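You operate a simulated robot arm through the tools that you are given. There is no shell and no other tool. Be economical: measure what you need, move in short steps, check, and stop when the job is done.

Carry out the task below with a simulated robot arm. There is one attempt and no reset: what you move stays moved.

Task
Pump the left and middle joints full with the dial at 12 ml.
Fine: set the dose dial; spill none; park the pump.

It is judged by the outcome, as a careful person would: the job done as asked, and still so three seconds after it is handed in. It fails if anything else is knocked over, pushed out of place, dropped, spilled or broken.

Robot
A 7-joint arm with a two-finger parallel gripper, fixed in place. Base frame: the origin is at the foot of the arm, x ahead of it, y to its left, z up. Units: mm, rad, N and s.
Its first joint turns from -1.152 to 1.152 rad. Payload 1.57 kg.
The TCP is the grasp point between the finger pads, 30 mm short of the fingertips. In the tool frame z runs along the fingers and y along their closing line. The gripper opens to 110 mm. The fingers are 24 mm wide and 12 mm thick; the gripper's body (48 by 112 mm) begins 78 mm behind the TCP.
Orientation is that of the tool frame in the base frame, as a unit quaternion [w, x, y, z]. With the fingers straight down and closing along the base's y, the tool's x points along the base's -x, its y along +y and its z along -z.

Tools
- The arm moves only by the tool drive_tool. Its argument "commands" is a list of rows, each an object (a shift or turn left out is 0, a gripper value left out holds the last) with "slide": the shift along the tool's x, y, z in units of 100 mm (1.0 is 100 mm), a list of three; "delta_rot": the turn, a rotation vector about the tool's x, y, z in units of 120 degrees (1.0 is 120 degrees), a list of three. In form: [{"slide": [dx, dy, dz], "delta_rot": [rx, ry, rz]}, ...]. A call has 1 to 12 rows; each row is the pose to reach, as a shift and turn from the pose commanded when the call began, along the tool's axes at that moment. "fingers" is the gripper command, from -1 (shut) to 1 (fully open), values between in proportion, set as the call begins (left out, the last holds). A call with a number of a shift or a turn outside -1 to 1 is refused whole. Each row takes 0.2 s and may step no farther than 50 mm and 0.15 rad from the row before; otherwise, or with a gripper value out of range, the whole call is refused. Where a pose cannot be reached the arm comes as near as it can. A force on the tool above 50 N (or 10 N above the force at the start of the call, whichever is more), or a blocked arm, ends the call early, and 0.2 s more pass. The fingers move at their own pace (about 108 mm/s each) and stop on an object; they squeeze with about 42 N. The grip force told is the motor's: it shows also when the fingers shut on nothing. Time passes only in rows, and 0.2 s behind the last, so rows that repeat a pose let the fingers close. The reply holds the time, the measured pose of the TCP, the force on the tool along the base axes, the opening and the grip force, in the units named above and with some noise.
- Cameras (640 x 400 px; columns grow to the right, rows downward): "scene" is fixed at [152.3, -377.2, 1418.5]; the picture's right is [0.90, -0.44, 0.00], its down [-0.19, -0.39, -0.90] and it looks along [0.39, 0.81, -0.43] (base axes); focal length 322 px, centre (320, 200). "wrist" rides on the gripper at [70, 16, -141] in the tool frame; the picture's right is [-0.23, 0.97, 0.00], its down [-0.86, -0.20, -0.48] and it looks along [-0.47, -0.11, 0.88] (tool axes); focal length 222 px, centre (320, 200). There is no depth. A picture from a camera that has moved, and an enlarged one, comes with that camera's place and axes in the base frame and with its lens.
- capture(camera): a new picture of that camera. The clock stands still meanwhile.
- zoom(camera, box): a new picture of the part [left, top, right, bottom] of that camera's present view, enlarged. The clock stands still meanwhile.
- job_done(): hands the job in; it is judged then, once.

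Go step by step. Nothing tells you positions but the pictures and the camera data: compare them with the known pose of the tool, close in by small moves and look again before you grip or let go. The budget is 120 turns and 68 pictures, counting those below and the enlarged ones. Unless the task says otherwise, let go and move clear before handing in, and close with one line.

The tools are called after "Call:" by a JSON object that holds its "op" and its "data". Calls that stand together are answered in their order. drive_tool: Moves the arm, as the interface text tells. Its arguments: {"type":"object","properties":{"commands":{"type":"array"},"fingers":{"type":"number"}},"required":["commands"]} The other tools are called the same way: capture (camera) takes a picture; zoom (camera, box) takes an enlarged picture of a part of a camera's view; job_done () hands the job in.

At the start:

```text
t: 0.0
tool_pos: [330.7, -88.6, 1296.7]
ee_rot: [0.001, -0.001, 1.0, 0.0]
ft_force: [0.3, 0.5, -0.4]
finger_gap: 110.3
finger_force: 0.1
```

scene: 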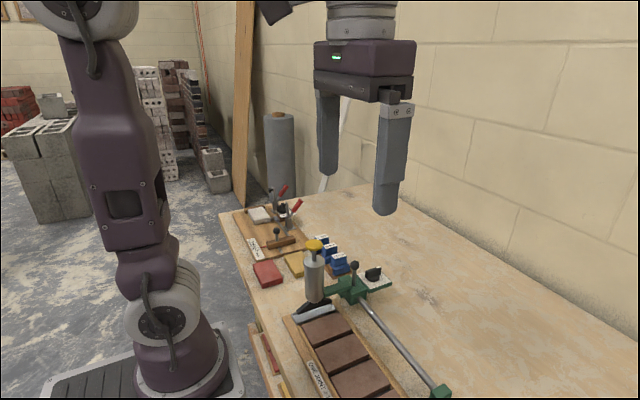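
wrist: 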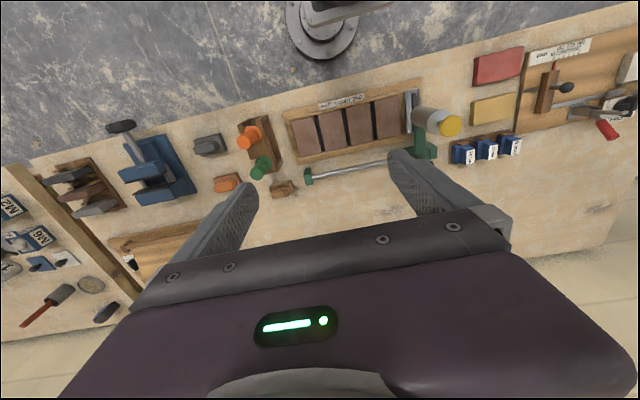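

I see a bench with a tray of four brown bricks with three joints between them, and a cylinder pump with a yellow top beside a green arm with a rail. I'll zoom in to see how it works.

Call:
{"op": "zoom", "data": {"camera": "scene", "box": [220, 220, 460, 400]}}

Call:
{"op": "zoom", "data": {"camera": "wrist", "box": [270, 60, 530, 210]}}

```text
2.22 times, centred on (340, 310) of scene
camera zoom: at [152.3, -377.2, 1418.5], right [0.9, -0.44, 0.0], down [-0.19, -0.39, -0.9], along [0.39, 0.81, -0.43], focal length 715 px, centre (276, -44)
```

zoom: 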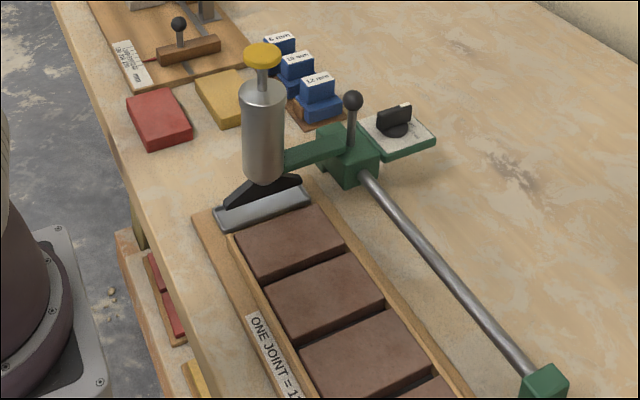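

```text
2.46 times, centred on (400, 135) of wrist
camera zoom: at [263.4, -73.1, 1437.8], right [0.23, 0.97, 0.0], down [0.86, -0.2, 0.48], along [0.47, -0.11, -0.88], focal length 547 px, centre (123, 360)
```

zoom: 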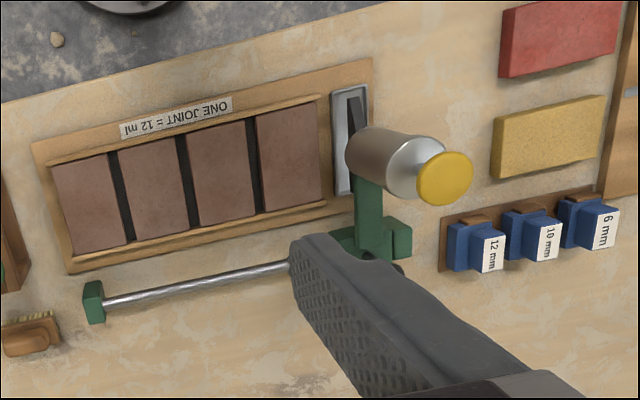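

The label "ONE JOINT = 12 ml" faces the robot side, so left is +y, the joint nearest the pump. I'll move in for a closer view of the dial and the carriage.

Call:
{"op": "drive_tool", "data": {"commands": [{"slide": [-0.28, 0.25, 0.24]}, {"slide": [-0.56, 0.5, 0.48]}, {"slide": [-0.85, 0.75, 0.73]}]}}

Call:
{"op": "drive_tool", "data": {"commands": [{"slide": [-0.28, 0.25, 0.24]}, {"slide": [-0.56, 0.5, 0.48]}, {"slide": [-0.85, 0.75, 0.73]}, {"slide": [-0.85, 0.75, 0.73]}]}}

Call:
{"op": "capture", "data": {"camera": "wrist"}}

```text
t: 0.8
tool_pos: [417.7, -13.2, 1223.1]
ee_rot: [-0.001, 0.0, 1.0, 0.0]
ft_force: [-0.6, -0.2, -0.2]
finger_gap: 109.9
finger_force: 0.0
```

```text
t: 1.8
tool_pos: [499.9, 62.4, 1151.2]
ee_rot: [0.0, 0.0, 1.0, 0.0]
ft_force: [-1.0, -0.3, 0.4]
finger_gap: 110.0
finger_force: 0.1
```

```text
63 pictures are left
camera wrist: at [431.0, 77.7, 1292.2], right [0.23, 0.97, 0.0], down [0.85, -0.2, 0.48], along [0.47, -0.11, -0.88], focal length 222 px, centre (320, 200)
```

wrist: 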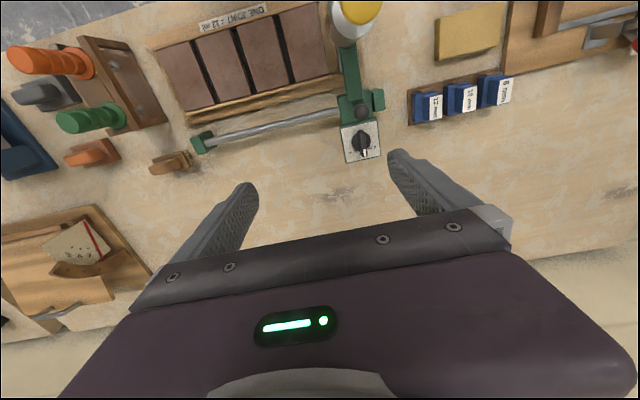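

Call:
{"op": "zoom", "data": {"camera": "wrist", "box": [320, 90, 400, 170]}}

Call:
{"op": "zoom", "data": {"camera": "wrist", "box": [150, 0, 400, 170]}}

Call:
{"op": "zoom", "data": {"camera": "scene", "box": [290, 235, 400, 325]}}

```text
5.00 times, centred on (360, 130) of wrist
camera zoom: at [431.0, 77.7, 1292.2], right [0.23, 0.97, 0.0], down [0.85, -0.2, 0.48], along [0.47, -0.11, -0.88], focal length 1111 px, centre (120, 550)
```

zoom: 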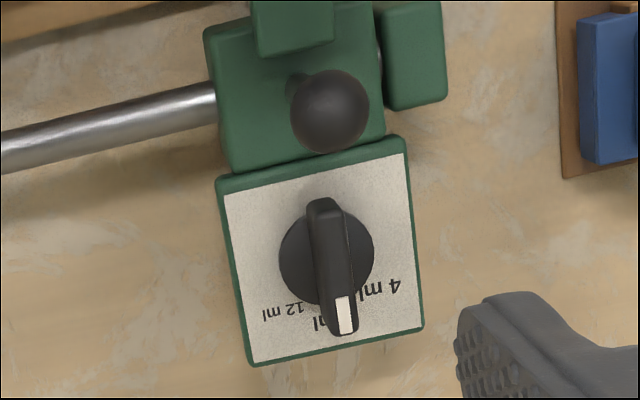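

```text
2.35 times, centred on (275, 85) of wrist
camera zoom: at [431.0, 77.7, 1292.2], right [0.23, 0.97, 0.0], down [0.85, -0.2, 0.48], along [0.47, -0.11, -0.88], focal length 523 px, centre (426, 471)
```

zoom: 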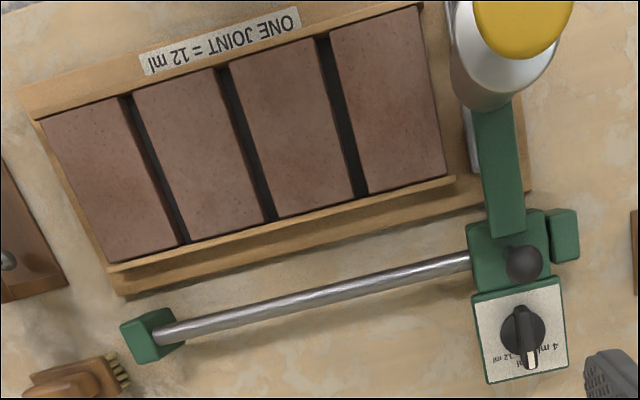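

```text
4.44 times, centred on (345, 280) of scene
camera zoom: at [152.3, -377.1, 1418.5], right [0.9, -0.44, 0.0], down [-0.19, -0.39, -0.9], along [0.39, 0.81, -0.43], focal length 1430 px, centre (209, -156)
```

zoom: 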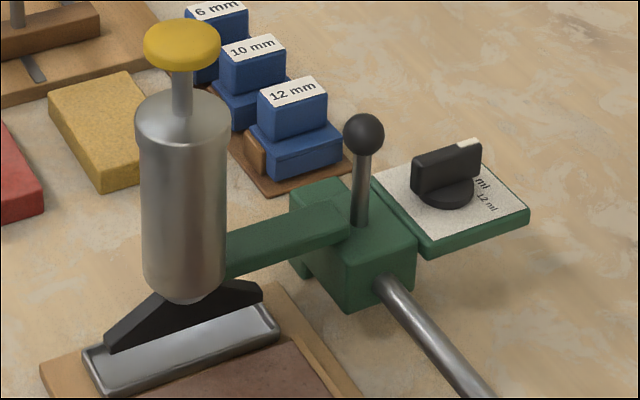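

The dial reads 4/8/12 clockwise and points at 8, toward +x, so 12 is about 45° toward -y. I'll position above the dial, about (535, 122).

Call:
{"op": "drive_tool", "data": {"commands": [{"slide": [-0.12, 0.2, 0.3]}, {"slide": [-0.24, 0.4, 0.6]}, {"slide": [-0.35, 0.6, 0.9]}, {"slide": [-0.35, 0.6, 0.9]}], "fingers": 0.0}}

Call:
{"op": "capture", "data": {"camera": "wrist"}}

Call:
{"op": "capture", "data": {"camera": "scene"}}

```text
t: 2.8
tool_pos: [534.5, 120.6, 1061.6]
ee_rot: [0.001, 0.0, 1.0, 0.0]
ft_force: [0.2, 1.1, 0.4]
finger_gap: 55.1
finger_force: 0.0
```

```text
59 pictures are left
camera wrist: at [467.2, 135.8, 1202.0], right [0.23, 0.97, 0.0], down [0.85, -0.2, 0.48], along [0.47, -0.11, -0.88], focal length 222 px, centre (320, 200)
```

wrist: 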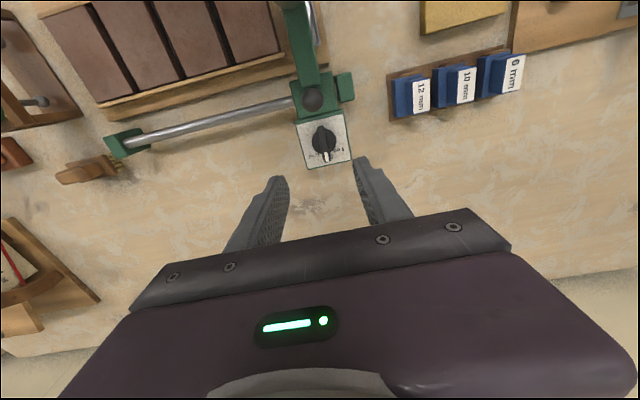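

```text
58 pictures are left
```

scene: 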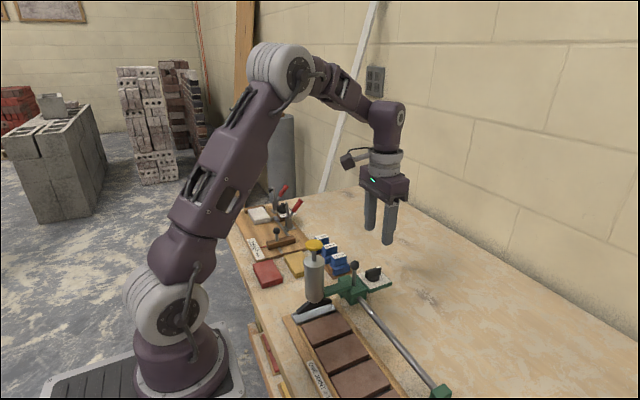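

Call:
{"op": "zoom", "data": {"camera": "wrist", "box": [264, 75, 376, 175]}}

```text
4.00 times, centred on (320, 125) of wrist
camera zoom: at [467.2, 135.8, 1202.0], right [0.23, 0.97, 0.0], down [0.85, -0.2, 0.48], along [0.47, -0.11, -0.88], focal length 888 px, centre (320, 500)
```

zoom: 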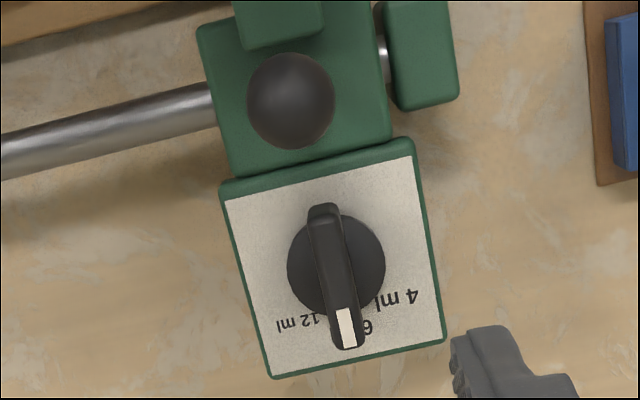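

The bar-shaped dial knob sits at about (532, 125) with its top near z = 940. I'll descend partway with a narrower opening and check.

Call:
{"op": "drive_tool", "data": {"commands": [{"slide": [0.01, 0.02, 0.3]}, {"slide": [0.02, 0.045, 0.6]}, {"slide": [0.02, 0.045, 0.6]}], "fingers": -0.35}}

Call:
{"op": "zoom", "data": {"camera": "wrist", "box": [240, 75, 400, 225]}}

Call:
{"op": "zoom", "data": {"camera": "scene", "box": [320, 210, 420, 310]}}

```text
t: 3.6
tool_pos: [535.3, 125.4, 1001.1]
ee_rot: [0.0, 0.0, 1.0, 0.0]
ft_force: [-0.6, -0.2, -0.4]
finger_gap: 35.8
finger_force: 0.0
```

```text
2.67 times, centred on (320, 150) of wrist
camera zoom: at [465.7, 141.3, 1142.8], right [0.23, 0.97, 0.0], down [0.85, -0.2, 0.48], along [0.47, -0.11, -0.88], focal length 592 px, centre (320, 333)
```

zoom: 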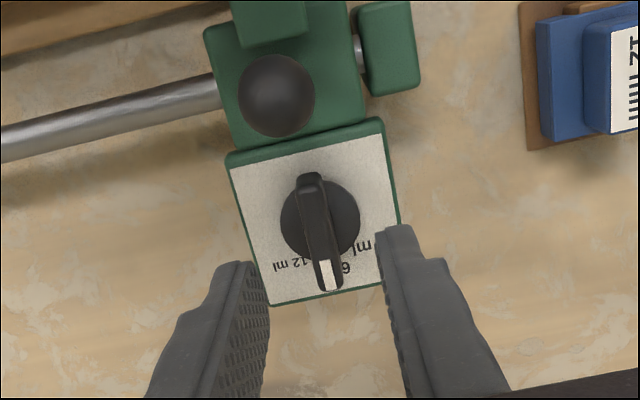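

```text
4.00 times, centred on (370, 260) of scene
camera zoom: at [152.3, -377.2, 1418.5], right [0.9, -0.44, 0.0], down [-0.19, -0.39, -0.9], along [0.39, 0.81, -0.43], focal length 1287 px, centre (120, -40)
```

zoom: 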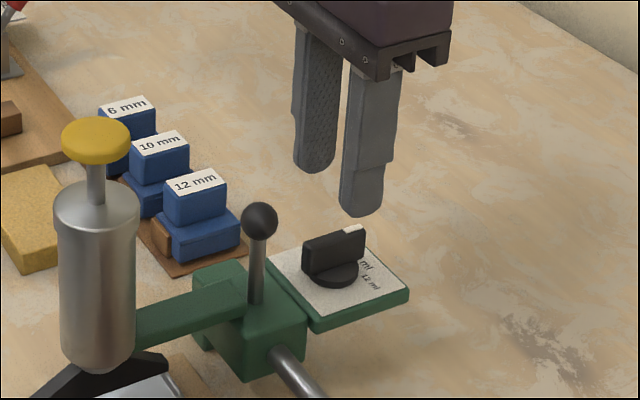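

Finger alignment looks good: bar y ≈ 125.5, x ≈ 532, top z ≈ 943. I'll lower to TCP z = 963.

Call:
{"op": "drive_tool", "data": {"commands": [{"slide": [0.02, 0.0, 0.2]}, {"slide": [0.03, 0.0, 0.38]}, {"slide": [0.03, 0.0, 0.38]}]}}

Call:
{"op": "zoom", "data": {"camera": "wrist", "box": [240, 75, 400, 225]}}

Call:
{"op": "zoom", "data": {"camera": "scene", "box": [320, 210, 420, 310]}}

```text
t: 4.4
tool_pos: [532.2, 126.4, 963.8]
ee_rot: [0.0, 0.0, 1.0, 0.0]
ft_force: [-0.5, -0.1, -0.1]
finger_gap: 36.0
finger_force: 0.0
```

```text
2.67 times, centred on (320, 150) of wrist
camera zoom: at [464.6, 141.7, 1104.2], right [0.23, 0.97, 0.0], down [0.86, -0.2, 0.48], along [0.47, -0.11, -0.88], focal length 592 px, centre (320, 333)
```

zoom: 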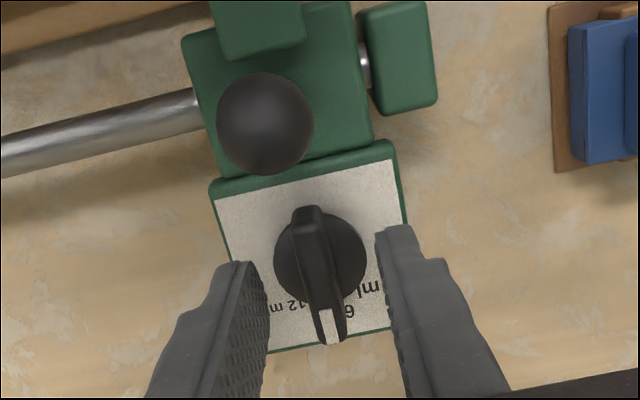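

```text
4.00 times, centred on (370, 260) of scene
camera zoom: at [152.3, -377.2, 1418.5], right [0.9, -0.44, 0.0], down [-0.19, -0.39, -0.9], along [0.39, 0.81, -0.43], focal length 1287 px, centre (120, -40)
```

zoom: 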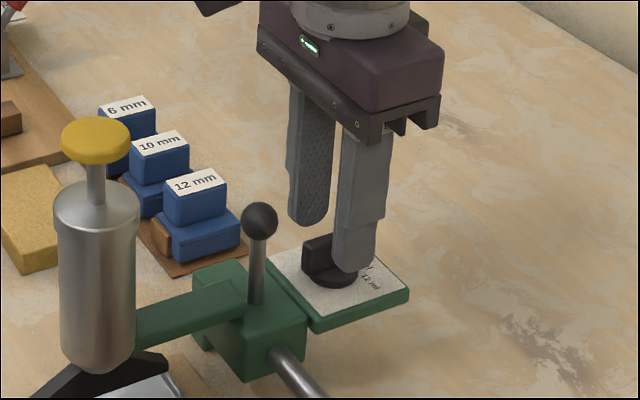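

Call:
{"op": "drive_tool", "data": {"commands": [{"slide": [0, 0, 0]}, {"slide": [0, 0, 0]}], "fingers": -1}}

Call:
{"op": "zoom", "data": {"camera": "wrist", "box": [240, 75, 400, 225]}}

```text
t: 5.0
tool_pos: [531.8, 125.9, 964.1]
ee_rot: [0.0, 0.0, 1.0, -0.001]
ft_force: [-1.4, -6.3, -2.9]
finger_gap: 10.0
finger_force: 27.9
```

```text
2.67 times, centred on (320, 150) of wrist
camera zoom: at [464.7, 141.1, 1104.3], right [0.23, 0.97, 0.0], down [0.86, -0.2, 0.48], along [0.47, -0.11, -0.88], focal length 592 px, centre (320, 333)
```

zoom: 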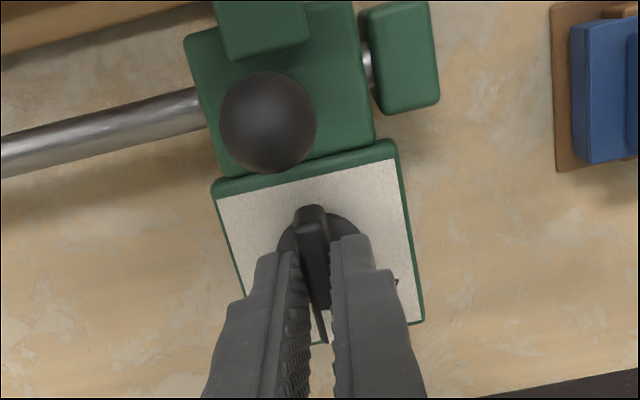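

Bar gripped. I'll turn it 45° clockwise seen from above, which is + about tool z.

Call:
{"op": "drive_tool", "data": {"commands": [{"delta_rot": [0, 0, 0.0625]}, {"delta_rot": [0, 0, 0.125]}, {"delta_rot": [0, 0, 0.1875]}, {"delta_rot": [0, 0, 0.25]}, {"delta_rot": [0, 0, 0.3125]}, {"delta_rot": [0, 0, 0.375]}, {"delta_rot": [0, 0, 0.375]}]}}

Call:
{"op": "zoom", "data": {"camera": "scene", "box": [320, 210, 420, 310]}}

Call:
{"op": "capture", "data": {"camera": "wrist"}}

```text
t: 6.6
tool_pos: [534.2, 124.3, 962.8]
ee_rot: [0.001, 0.382, 0.924, 0.002]
ft_force: [18.4, 3.0, 3.6]
finger_gap: 10.0
finger_force: 27.4
```

```text
4.00 times, centred on (370, 260) of scene
camera zoom: at [152.7, -377.1, 1418.5], right [0.9, -0.44, 0.0], down [-0.19, -0.39, -0.9], along [0.39, 0.81, -0.43], focal length 1287 px, centre (120, -40)
```

zoom: 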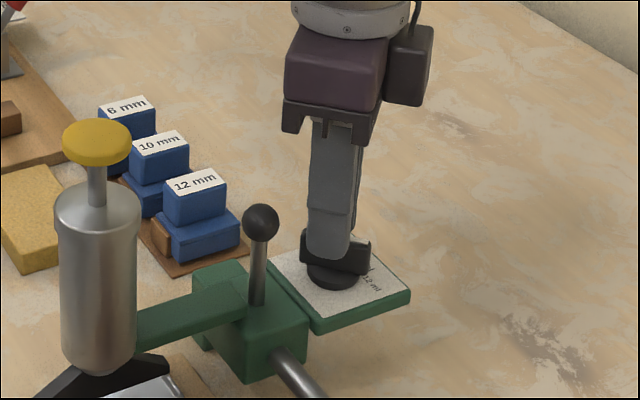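

```text
50 pictures are left
camera wrist: at [496.9, 186.0, 1104.2], right [0.85, 0.53, 0.0], down [0.46, -0.75, 0.48], along [0.26, -0.41, -0.88], focal length 222 px, centre (320, 200)
```

wrist: 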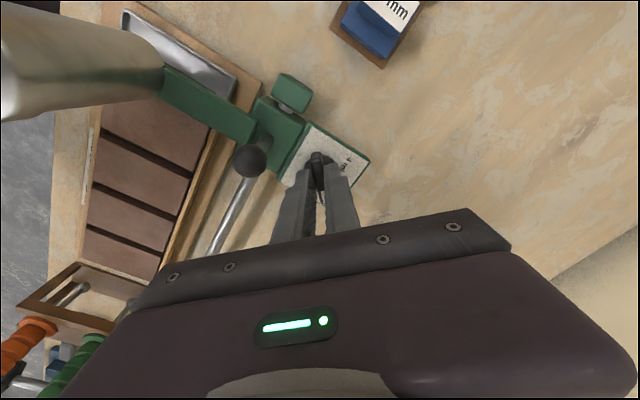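

Call:
{"op": "drive_tool", "data": {"commands": [{"slide": [0, 0, 0]}, {"slide": [0, 0, 0]}], "fingers": -0.3}}

Call:
{"op": "drive_tool", "data": {"commands": [{"slide": [0, 0, -0.3]}, {"slide": [0, 0, -0.7]}, {"slide": [0, 0, -0.9]}, {"slide": [0, 0, -0.9]}]}}

Call:
{"op": "capture", "data": {"camera": "wrist"}}

```text
t: 7.2
tool_pos: [532.0, 125.3, 962.9]
ee_rot: [-0.001, 0.383, 0.924, 0.0]
ft_force: [0.1, 1.3, -0.4]
finger_gap: 38.5
finger_force: 0.0
```

```text
t: 8.2
tool_pos: [532.6, 123.6, 1054.5]
ee_rot: [0.0, 0.383, 0.924, 0.001]
ft_force: [-0.5, 0.8, -0.2]
finger_gap: 38.6
finger_force: 0.1
```

```text
49 pictures are left
camera wrist: at [497.6, 184.3, 1195.2], right [0.85, 0.53, 0.0], down [0.46, -0.75, 0.48], along [0.25, -0.41, -0.88], focal length 222 px, centre (320, 200)
```

wrist: 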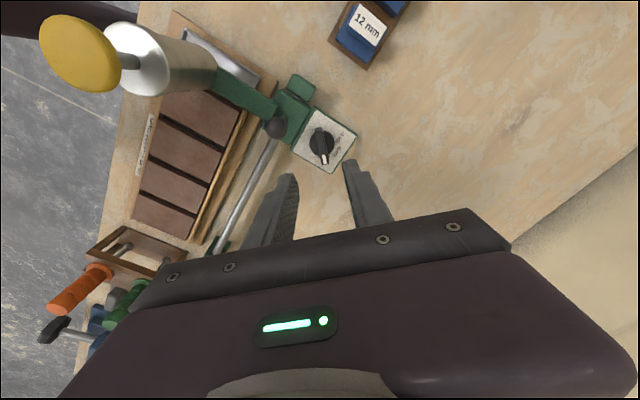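

Call:
{"op": "zoom", "data": {"camera": "wrist", "box": [281, 90, 361, 180]}}

Call:
{"op": "zoom", "data": {"camera": "scene", "box": [345, 250, 405, 300]}}

```text
4.44 times, centred on (321, 135) of wrist
camera zoom: at [497.6, 184.3, 1195.2], right [0.85, 0.53, 0.0], down [0.46, -0.75, 0.48], along [0.25, -0.41, -0.88], focal length 987 px, centre (316, 489)
```

zoom: 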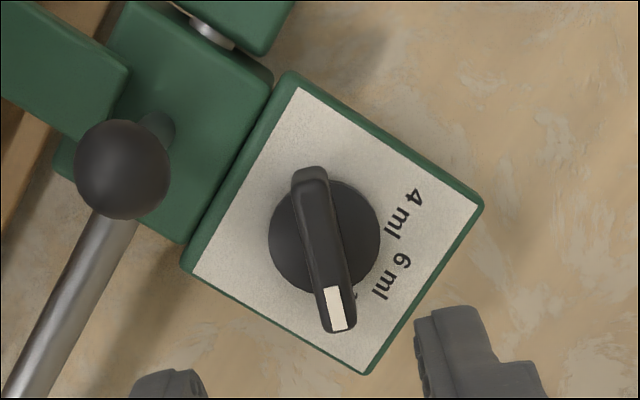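

```text
8.00 times, centred on (375, 275) of scene
camera zoom: at [152.3, -377.2, 1418.5], right [0.9, -0.44, 0.0], down [-0.19, -0.39, -0.9], along [0.39, 0.81, -0.43], focal length 2574 px, centre (-120, -400)
```

zoom: 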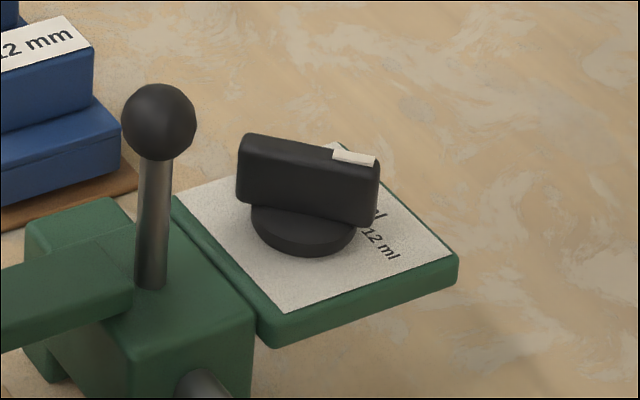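

The dial now points near 12 ml. I'll go back to the standard orientation with the camera directly above the dial to verify without parallax.

Call:
{"op": "drive_tool", "data": {"commands": [{"slide": [-0.1, 0.065, 0], "delta_rot": [0, 0, -0.0625]}, {"slide": [-0.2, 0.13, 0], "delta_rot": [0, 0, -0.125]}, {"slide": [-0.3, 0.195, 0], "delta_rot": [0, 0, -0.1875]}, {"slide": [-0.4, 0.26, 0], "delta_rot": [0, 0, -0.25]}, {"slide": [-0.5, 0.325, 0], "delta_rot": [0, 0, -0.3125]}, {"slide": [-0.6, 0.39, 0], "delta_rot": [0, 0, -0.375]}, {"slide": [-0.6, 0.39, 0], "delta_rot": [0, 0, -0.375]}]}}

Call:
{"op": "zoom", "data": {"camera": "wrist", "box": [270, 35, 370, 125]}}

```text
t: 9.8
tool_pos: [602.2, 110.9, 1053.0]
ee_rot: [0.001, -0.001, 1.0, 0.0]
ft_force: [0.1, -0.1, -0.7]
finger_gap: 38.6
finger_force: 0.1
```

```text
4.44 times, centred on (320, 80) of wrist
camera zoom: at [533.6, 126.7, 1194.3], right [0.23, 0.97, 0.0], down [0.86, -0.2, 0.48], along [0.47, -0.11, -0.88], focal length 987 px, centre (320, 733)
```

zoom: 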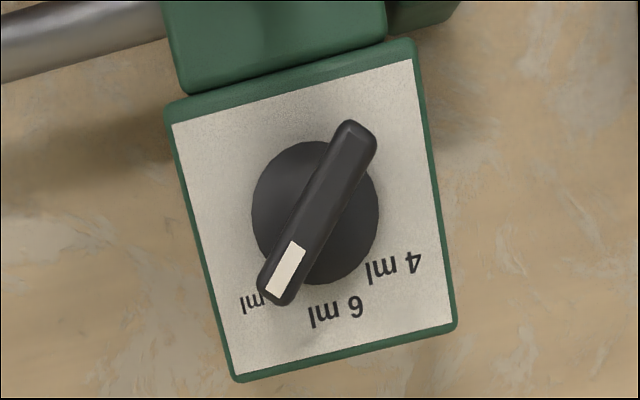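

The dial reads 12 ml (pointer −44°, label −45°). The black ball handle on the carriage triangulates to about (484, 124.6, 966) and the pump knob top to (384, 124, 1053), so next I go above the handle ball.

Call:
{"op": "drive_tool", "data": {"commands": [{"slide": [0.4, 0.05, 0]}, {"slide": [0.8, 0.1, 0]}, {"slide": [0.9, 0.13, 0]}], "fingers": 0.0}}

Call:
{"op": "drive_tool", "data": {"commands": [{"slide": [0.28, 0.0, 0.15]}, {"slide": [0.28, 0.0, 0.3]}, {"slide": [0.28, 0.0, 0.3]}]}}

Call:
{"op": "capture", "data": {"camera": "wrist"}}

Call:
{"op": "zoom", "data": {"camera": "scene", "box": [280, 180, 420, 330]}}

```text
t: 10.6
tool_pos: [513.1, 123.7, 1053.1]
ee_rot: [-0.001, 0.0, 1.0, 0.0]
ft_force: [0.2, 0.0, -0.5]
finger_gap: 55.0
finger_force: 0.0
```

```text
t: 11.4
tool_pos: [485.1, 124.5, 1023.0]
ee_rot: [0.0, 0.0, 1.0, -0.001]
ft_force: [-0.2, -0.9, 0.3]
finger_gap: 54.8
finger_force: 0.1
```

```text
45 pictures are left
camera wrist: at [416.4, 141.0, 1164.0], right [0.23, 0.97, 0.0], down [0.85, -0.2, 0.48], along [0.47, -0.11, -0.88], focal length 222 px, centre (320, 200)
```

wrist: 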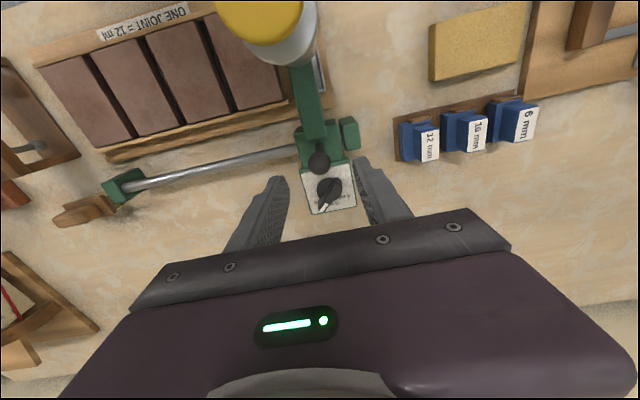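

```text
2.67 times, centred on (350, 255) of scene
camera zoom: at [152.3, -377.2, 1418.5], right [0.9, -0.44, 0.0], down [-0.19, -0.39, -0.9], along [0.39, 0.81, -0.43], focal length 858 px, centre (240, 53)
```

zoom: 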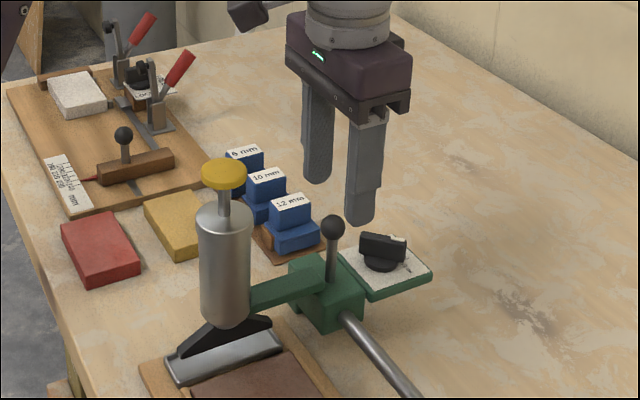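

Ball is aligned under the fingers. Lowering so the tips pass a little below the ball centre.

Call:
{"op": "drive_tool", "data": {"commands": [{"slide": [0.02, 0.0, 0.2]}, {"slide": [0.025, 0.0, 0.4]}, {"slide": [0.025, 0.0, 0.4]}]}}

Call:
{"op": "zoom", "data": {"camera": "wrist", "box": [240, 85, 400, 235]}}

Call:
{"op": "zoom", "data": {"camera": "scene", "box": [300, 210, 400, 310]}}

```text
t: 12.2
tool_pos: [481.5, 125.7, 982.8]
ee_rot: [0.0, -0.001, 1.0, 0.0]
ft_force: [-0.8, -0.3, 0.2]
finger_gap: 55.0
finger_force: 0.1
```

```text
2.67 times, centred on (320, 160) of wrist
camera zoom: at [413.8, 141.9, 1123.2], right [0.23, 0.97, 0.0], down [0.86, -0.2, 0.48], along [0.47, -0.11, -0.88], focal length 592 px, centre (320, 307)
```

zoom: 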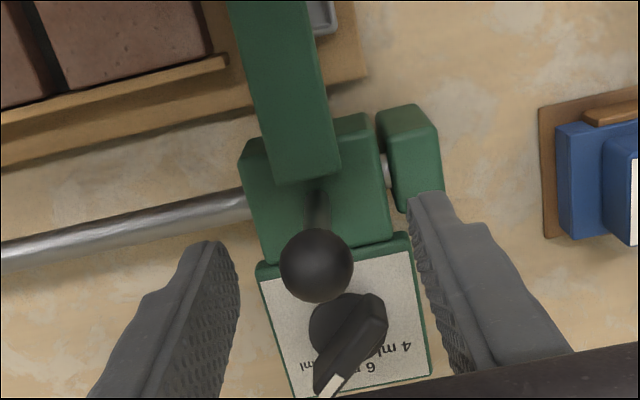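

```text
4.00 times, centred on (350, 260) of scene
camera zoom: at [152.3, -377.2, 1418.5], right [0.9, -0.44, 0.0], down [-0.19, -0.39, -0.9], along [0.39, 0.81, -0.43], focal length 1287 px, centre (200, -40)
```

zoom: 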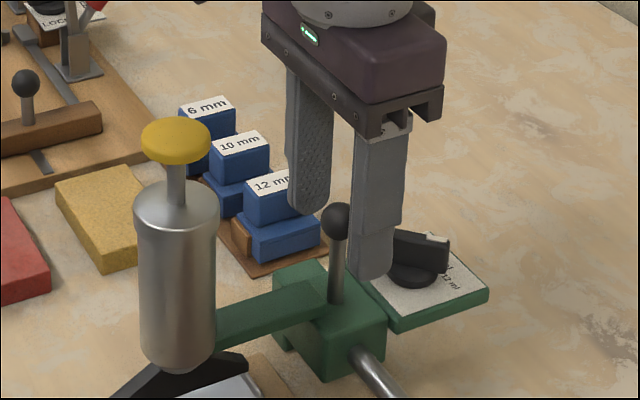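

Call:
{"op": "drive_tool", "data": {"commands": [{"slide": [-0.02, -0.01, 0.02]}, {"slide": [-0.02, -0.01, 0.02]}]}}

Call:
{"op": "drive_tool", "data": {"commands": [{"slide": [0, 0, 0]}, {"slide": [0, 0, 0]}], "fingers": -1}}

Call:
{"op": "zoom", "data": {"camera": "scene", "box": [300, 210, 400, 310]}}

```text
t: 12.8
tool_pos: [483.2, 124.1, 981.1]
ee_rot: [0.0, 0.0, 1.0, 0.0]
ft_force: [0.1, -0.7, 0.7]
finger_gap: 55.0
finger_force: 0.1
```

```text
t: 13.4
tool_pos: [483.3, 124.9, 980.2]
ee_rot: [0.0, 0.0, 1.0, 0.0]
ft_force: [0.9, 2.5, -2.0]
finger_gap: 21.7
finger_force: 34.7
```

```text
4.00 times, centred on (350, 260) of scene
camera zoom: at [152.4, -377.1, 1418.5], right [0.9, -0.44, 0.0], down [-0.19, -0.39, -0.9], along [0.39, 0.81, -0.43], focal length 1287 px, centre (200, -40)
```

zoom: 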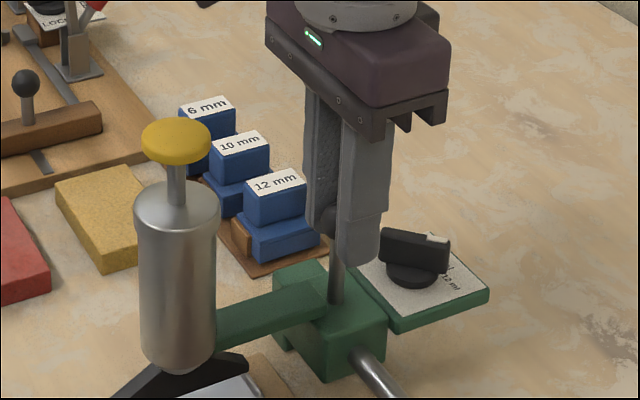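

Ball gripped. Testing a slow slide of 20 mm toward −y.

Call:
{"op": "drive_tool", "data": {"commands": [{"slide": [0, -0.05, 0]}, {"slide": [0, -0.1, 0]}, {"slide": [0, -0.15, 0]}, {"slide": [0, -0.2, 0]}, {"slide": [0, -0.2, 0]}]}}

Call:
{"op": "capture", "data": {"camera": "scene"}}

```text
t: 14.6
tool_pos: [483.8, 102.0, 980.3]
ee_rot: [-0.001, 0.0, 1.0, 0.0]
ft_force: [10.4, 0.7, -13.4]
finger_gap: 21.6
finger_force: 34.4
```

```text
40 pictures are left
```

scene: 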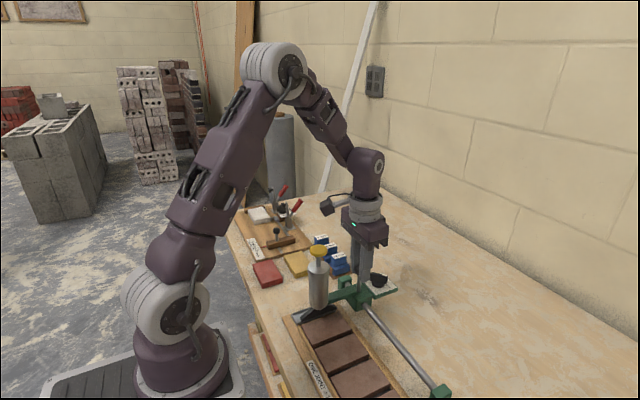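

The carriage slides freely. Moving on toward the left joint, stopping short at about y = 42 to look.

Call:
{"op": "drive_tool", "data": {"commands": [{"slide": [0, -0.1, 0]}, {"slide": [0, -0.2, 0]}, {"slide": [0, -0.3, 0]}, {"slide": [0, -0.4, 0]}, {"slide": [0, -0.5, 0]}, {"slide": [0, -0.6, 0]}, {"slide": [0, -0.6, 0]}]}}

Call:
{"op": "zoom", "data": {"camera": "scene", "box": [280, 250, 400, 350]}}

Call:
{"op": "capture", "data": {"camera": "wrist"}}

```text
t: 16.2
tool_pos: [483.0, 42.0, 979.3]
ee_rot: [0.0, 0.0, 1.0, 0.0]
ft_force: [14.3, 0.1, -20.7]
finger_gap: 21.3
finger_force: 34.5
```

```text
4.00 times, centred on (340, 300) of scene
camera zoom: at [153.0, -377.1, 1418.4], right [0.9, -0.44, 0.0], down [-0.19, -0.39, -0.9], along [0.39, 0.81, -0.43], focal length 1287 px, centre (240, -200)
```

zoom: 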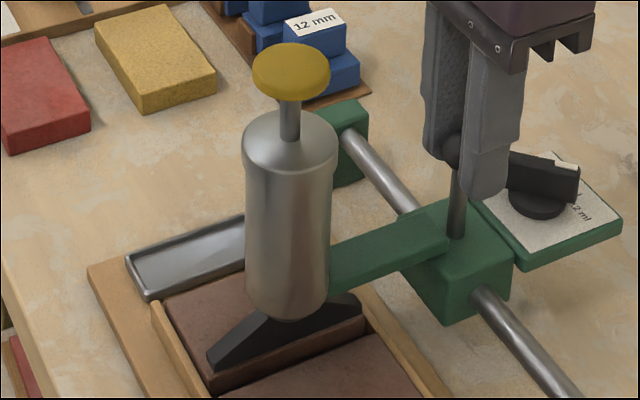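

```text
38 pictures are left
camera wrist: at [415.0, 57.8, 1122.2], right [0.23, 0.97, 0.0], down [0.85, -0.2, 0.48], along [0.47, -0.11, -0.88], focal length 222 px, centre (320, 200)
```

wrist: 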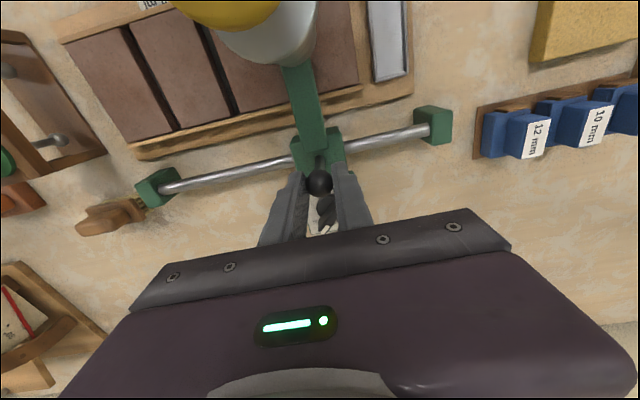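

The blade is just short of the left joint, roughly 10 mm. Nudging 8 mm then zooming in closely.

Call:
{"op": "drive_tool", "data": {"commands": [{"slide": [0, -0.04, 0]}, {"slide": [0, -0.08, 0]}, {"slide": [0, -0.08, 0]}]}}

Call:
{"op": "zoom", "data": {"camera": "scene", "box": [320, 315, 380, 365]}}

Call:
{"op": "zoom", "data": {"camera": "wrist", "box": [100, 0, 360, 160]}}

```text
t: 17.0
tool_pos: [484.4, 34.3, 981.4]
ee_rot: [0.001, 0.001, 1.0, 0.0]
ft_force: [6.2, -3.5, -5.7]
finger_gap: 21.6
finger_force: 34.3
```

```text
8.00 times, centred on (350, 340) of scene
camera zoom: at [152.5, -377.3, 1418.4], right [0.9, -0.44, 0.0], down [-0.19, -0.39, -0.9], along [0.39, 0.81, -0.43], focal length 2574 px, centre (80, -920)
```

zoom: 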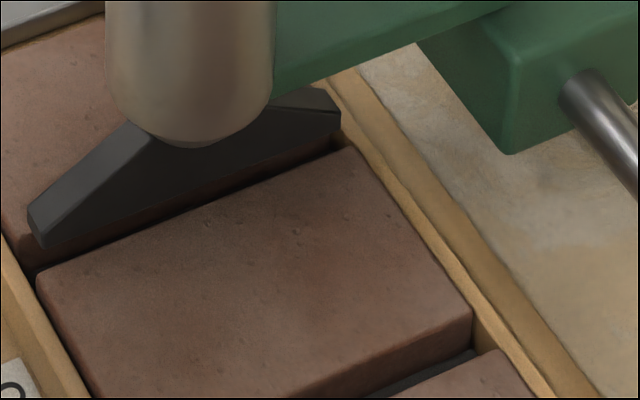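

```text
2.46 times, centred on (230, 80) of wrist
camera zoom: at [415.1, 50.0, 1122.2], right [0.23, 0.97, 0.0], down [0.86, -0.2, 0.48], along [0.47, -0.11, -0.88], focal length 547 px, centre (542, 495)
```

zoom: 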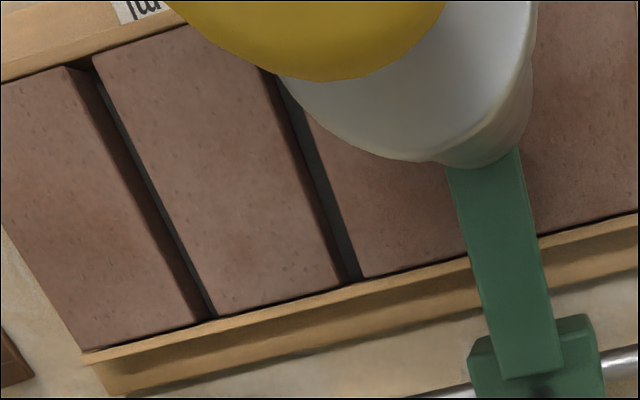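

The blade looks near the joint, but I need a parallax-free check. I'll release the ball, rise, and put the camera straight above the blade's end.

Call:
{"op": "drive_tool", "data": {"commands": [{"slide": [0, 0, 0]}, {"slide": [0, 0, 0]}], "fingers": 0.0}}

Call:
{"op": "drive_tool", "data": {"commands": [{"slide": [0, 0, -0.4]}, {"slide": [0, 0, -0.8]}, {"slide": [0, 0, -1.0]}, {"slide": [0, 0, -1.0]}]}}

Call:
{"op": "drive_tool", "data": {"commands": [{"slide": [0.4, -0.1, -0.1]}, {"slide": [0.7, -0.2, -0.3]}, {"slide": [0.7, -0.2, -0.3]}]}}

Call:
{"op": "capture", "data": {"camera": "wrist"}}

```text
t: 17.6
tool_pos: [483.7, 34.9, 981.0]
ee_rot: [0.0, 0.0, 1.0, 0.001]
ft_force: [0.7, 0.1, 0.2]
finger_gap: 54.8
finger_force: 0.1
```

```text
t: 18.6
tool_pos: [482.7, 35.1, 1083.1]
ee_rot: [0.0, 0.0, 1.0, 0.0]
ft_force: [0.8, -0.7, -0.6]
finger_gap: 54.9
finger_force: 0.1
```

```text
t: 19.4
tool_pos: [414.0, 15.5, 1110.6]
ee_rot: [0.001, 0.0, 1.0, 0.001]
ft_force: [0.1, -0.1, 0.4]
finger_gap: 55.2
finger_force: 0.0
```

```text
35 pictures are left
camera wrist: at [346.0, 31.2, 1252.2], right [0.23, 0.97, 0.0], down [0.86, -0.2, 0.48], along [0.47, -0.11, -0.88], focal length 222 px, centre (320, 200)
```

wrist: 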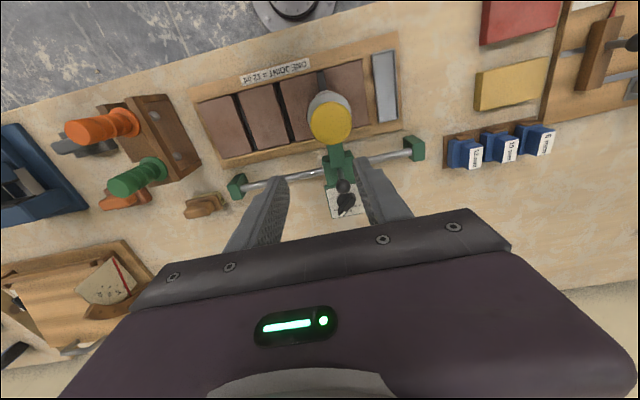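

Call:
{"op": "zoom", "data": {"camera": "wrist", "box": [230, 45, 400, 165]}}

Call:
{"op": "zoom", "data": {"camera": "wrist", "box": [295, 55, 355, 105]}}

```text
3.33 times, centred on (315, 105) of wrist
camera zoom: at [346.0, 31.2, 1252.2], right [0.23, 0.97, 0.0], down [0.86, -0.2, 0.48], along [0.47, -0.11, -0.88], focal length 740 px, centre (337, 517)
```

zoom: 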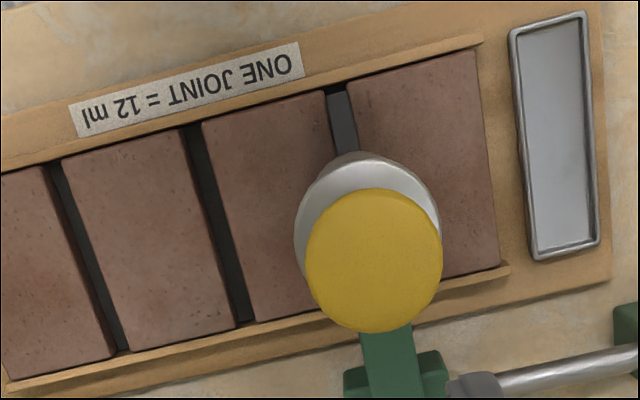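

```text
8.00 times, centred on (325, 80) of wrist
camera zoom: at [346.0, 31.2, 1252.2], right [0.23, 0.97, 0.0], down [0.86, -0.2, 0.48], along [0.47, -0.11, -0.88], focal length 1777 px, centre (280, 1160)
```

zoom: 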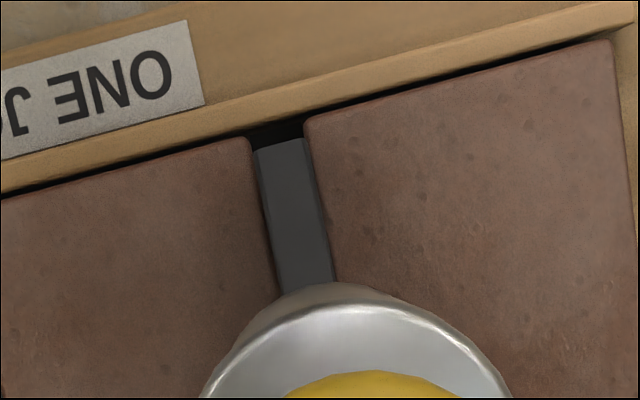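

The blade sits in the left joint, centred within about 0.6 mm. Closing the fingers and positioning over the yellow knob at (382, 32).

Call:
{"op": "drive_tool", "data": {"commands": [{"slide": [0.16, 0.08, 0]}, {"slide": [0.32, 0.165, 0]}, {"slide": [0.32, 0.165, 0]}], "fingers": -1}}

Call:
{"op": "capture", "data": {"camera": "wrist"}}

Call:
{"op": "zoom", "data": {"camera": "scene", "box": [290, 200, 390, 350]}}

```text
t: 20.2
tool_pos: [382.8, 32.1, 1109.9]
ee_rot: [0.001, 0.0, 1.0, 0.0]
ft_force: [0.5, -0.1, -0.1]
finger_gap: 0.0
finger_force: 21.2
```

```text
32 pictures are left
camera wrist: at [313.9, 47.3, 1251.7], right [0.23, 0.97, 0.0], down [0.86, -0.2, 0.48], along [0.47, -0.11, -0.88], focal length 222 px, centre (320, 200)
```

wrist: 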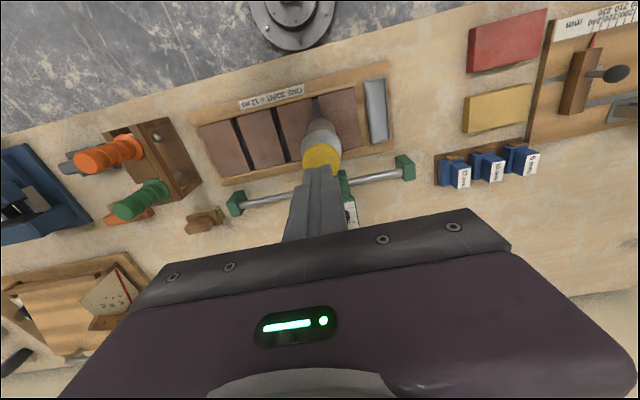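

```text
2.67 times, centred on (340, 275) of scene
camera zoom: at [152.3, -377.2, 1418.5], right [0.9, -0.44, 0.0], down [-0.19, -0.39, -0.9], along [0.39, 0.81, -0.43], focal length 858 px, centre (267, 0)
```

zoom: 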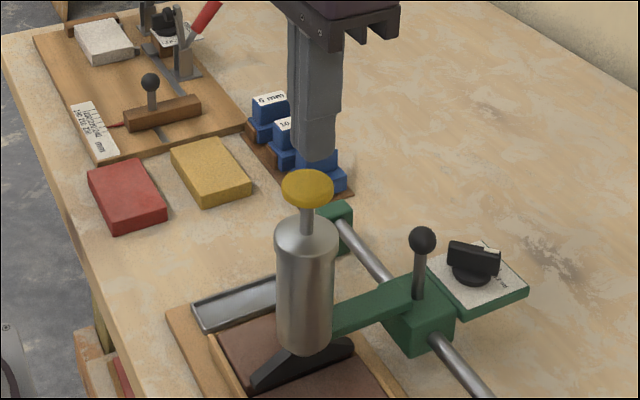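

Fingers are over the knob. Descending gently in small steps to press.

Call:
{"op": "drive_tool", "data": {"commands": [{"slide": [0.03, 0, 0.1]}, {"slide": [0.03, 0, 0.2]}, {"slide": [0.03, 0, 0.25]}, {"slide": [0.03, 0, 0.3]}, {"slide": [0.03, 0, 0.35]}, {"slide": [0.03, 0, 0.4]}, {"slide": [0.03, 0, 0.4]}]}}

Call:
{"op": "zoom", "data": {"camera": "scene", "box": [290, 200, 390, 350]}}

```text
t: 21.8
tool_pos: [378.1, 31.7, 1071.0]
ee_rot: [0.0, -0.001, 1.0, 0.0]
ft_force: [-1.6, -0.1, 2.9]
finger_gap: 0.2
finger_force: 20.9
```

```text
2.67 times, centred on (340, 275) of scene
camera zoom: at [152.3, -377.2, 1418.5], right [0.9, -0.44, 0.0], down [-0.19, -0.39, -0.9], along [0.39, 0.81, -0.43], focal length 858 px, centre (267, 0)
```

zoom: 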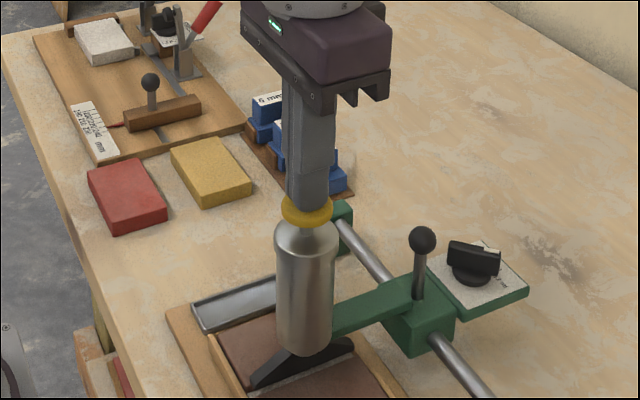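

The knob is going down with about 3 N. Continuing to the end of stroke.

Call:
{"op": "drive_tool", "data": {"commands": [{"slide": [0, 0, 0.03]}, {"slide": [0, 0, 0.06]}, {"slide": [0, 0, 0.09]}, {"slide": [0, 0, 0.12]}, {"slide": [0, 0, 0.12]}]}}

Call:
{"op": "zoom", "data": {"camera": "scene", "box": [290, 250, 390, 350]}}

```text
t: 23.0
tool_pos: [378.9, 31.5, 1061.2]
ee_rot: [0.002, 0.0, 1.0, 0.0]
ft_force: [-11.2, -0.6, 36.2]
finger_gap: 0.0
finger_force: 21.6
stopped in row 5: the force on the tool passed its limit (the readings are from after the stop); the commanded pose is now the measured one
```

```text
4.00 times, centred on (340, 300) of scene
camera zoom: at [151.5, -377.2, 1418.5], right [0.9, -0.44, 0.0], down [-0.19, -0.39, -0.9], along [0.39, 0.81, -0.43], focal length 1287 px, centre (240, -200)
```

zoom: 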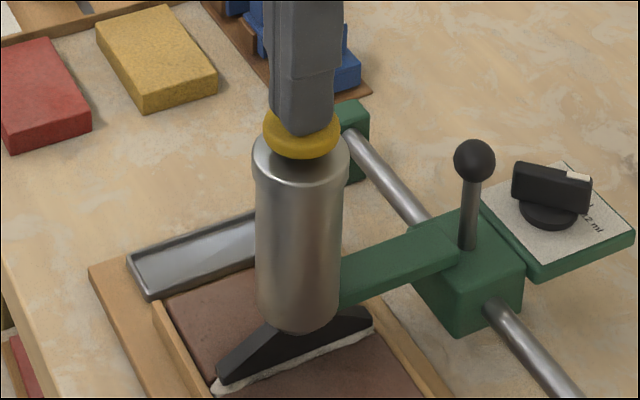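

Stroke bottomed out and mortar fills the left joint. Raising off slowly so the knob springs back, then checking.

Call:
{"op": "drive_tool", "data": {"commands": [{"slide": [0, 0, -0.1]}, {"slide": [0, 0, -0.2]}, {"slide": [0, 0, -0.3]}, {"slide": [0, 0, -0.5]}, {"slide": [0, 0, -0.5]}]}}

Call:
{"op": "zoom", "data": {"camera": "scene", "box": [290, 240, 400, 370]}}

```text
t: 24.2
tool_pos: [378.1, 30.5, 1109.7]
ee_rot: [0.003, 0.0, 1.0, 0.0]
ft_force: [0.5, 0.5, -0.2]
finger_gap: 0.0
finger_force: 21.2
```

```text
3.08 times, centred on (345, 305) of scene
camera zoom: at [152.3, -377.2, 1418.5], right [0.9, -0.44, 0.0], down [-0.19, -0.39, -0.9], along [0.39, 0.81, -0.43], focal length 990 px, centre (243, -123)
```

zoom: 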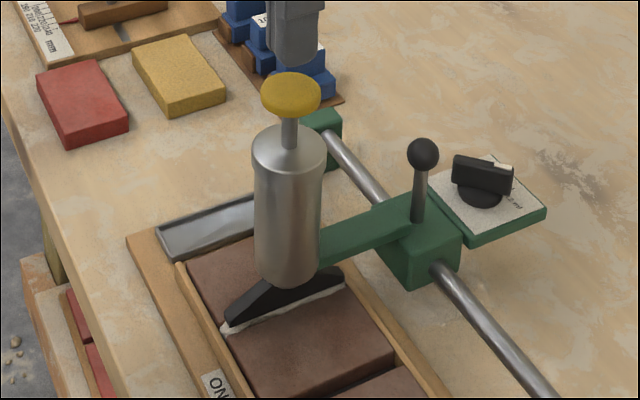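

Knob sprang back and no spill is visible. Returning to the ball handle at (484, 34.5).

Call:
{"op": "drive_tool", "data": {"commands": [{"slide": [-0.45, 0.02, 0]}, {"slide": [-0.9, 0.03, 0]}, {"slide": [-1.0, 0.04, 0.1]}, {"slide": [-1.0, 0.04, 0.1]}], "fingers": 0.0}}

Call:
{"op": "drive_tool", "data": {"commands": [{"slide": [-0.05, 0.0, 0.4]}, {"slide": [-0.05, 0.0, 0.8]}, {"slide": [-0.05, 0.0, 0.8]}]}}

Call:
{"op": "zoom", "data": {"camera": "wrist", "box": [240, 85, 400, 235]}}

```text
t: 25.2
tool_pos: [481.4, 34.5, 1099.2]
ee_rot: [0.002, 0.0, 1.0, 0.0]
ft_force: [0.7, -0.3, -0.6]
finger_gap: 55.2
finger_force: 0.0
```

```text
t: 26.0
tool_pos: [485.1, 36.8, 1021.2]
ee_rot: [0.001, 0.0, 1.0, 0.0]
ft_force: [-1.3, 0.3, 0.2]
finger_gap: 55.1
finger_force: 0.0
```

```text
2.67 times, centred on (320, 160) of wrist
camera zoom: at [416.6, 52.0, 1161.0], right [0.23, 0.97, 0.0], down [0.85, -0.2, 0.48], along [0.47, -0.11, -0.88], focal length 592 px, centre (320, 307)
```

zoom: 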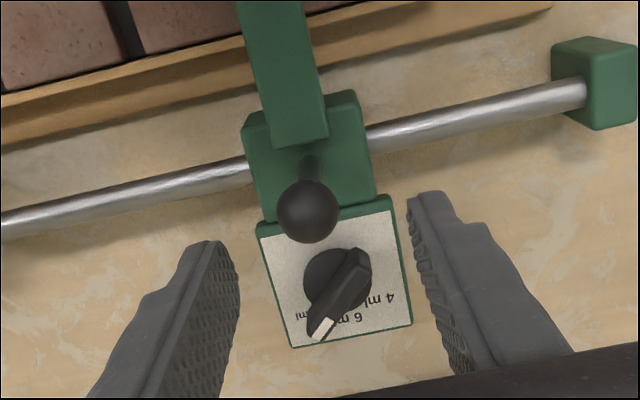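

Call:
{"op": "drive_tool", "data": {"commands": [{"slide": [0.0, -0.03, 0.2]}, {"slide": [0.01, -0.035, 0.4]}, {"slide": [0.01, -0.035, 0.4]}]}}

Call:
{"op": "zoom", "data": {"camera": "wrist", "box": [240, 85, 400, 235]}}

```text
t: 26.8
tool_pos: [483.1, 32.2, 980.7]
ee_rot: [0.002, 0.0, 1.0, 0.0]
ft_force: [-0.1, 0.5, -0.6]
finger_gap: 55.2
finger_force: 0.1
```

```text
2.67 times, centred on (320, 160) of wrist
camera zoom: at [415.6, 47.6, 1120.5], right [0.23, 0.97, 0.0], down [0.85, -0.2, 0.48], along [0.47, -0.11, -0.88], focal length 592 px, centre (320, 307)
```

zoom: 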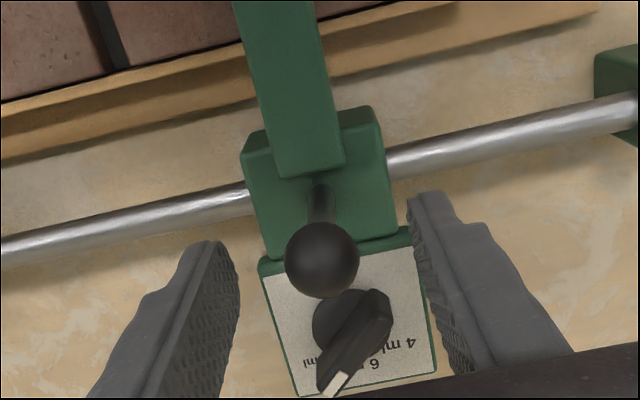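

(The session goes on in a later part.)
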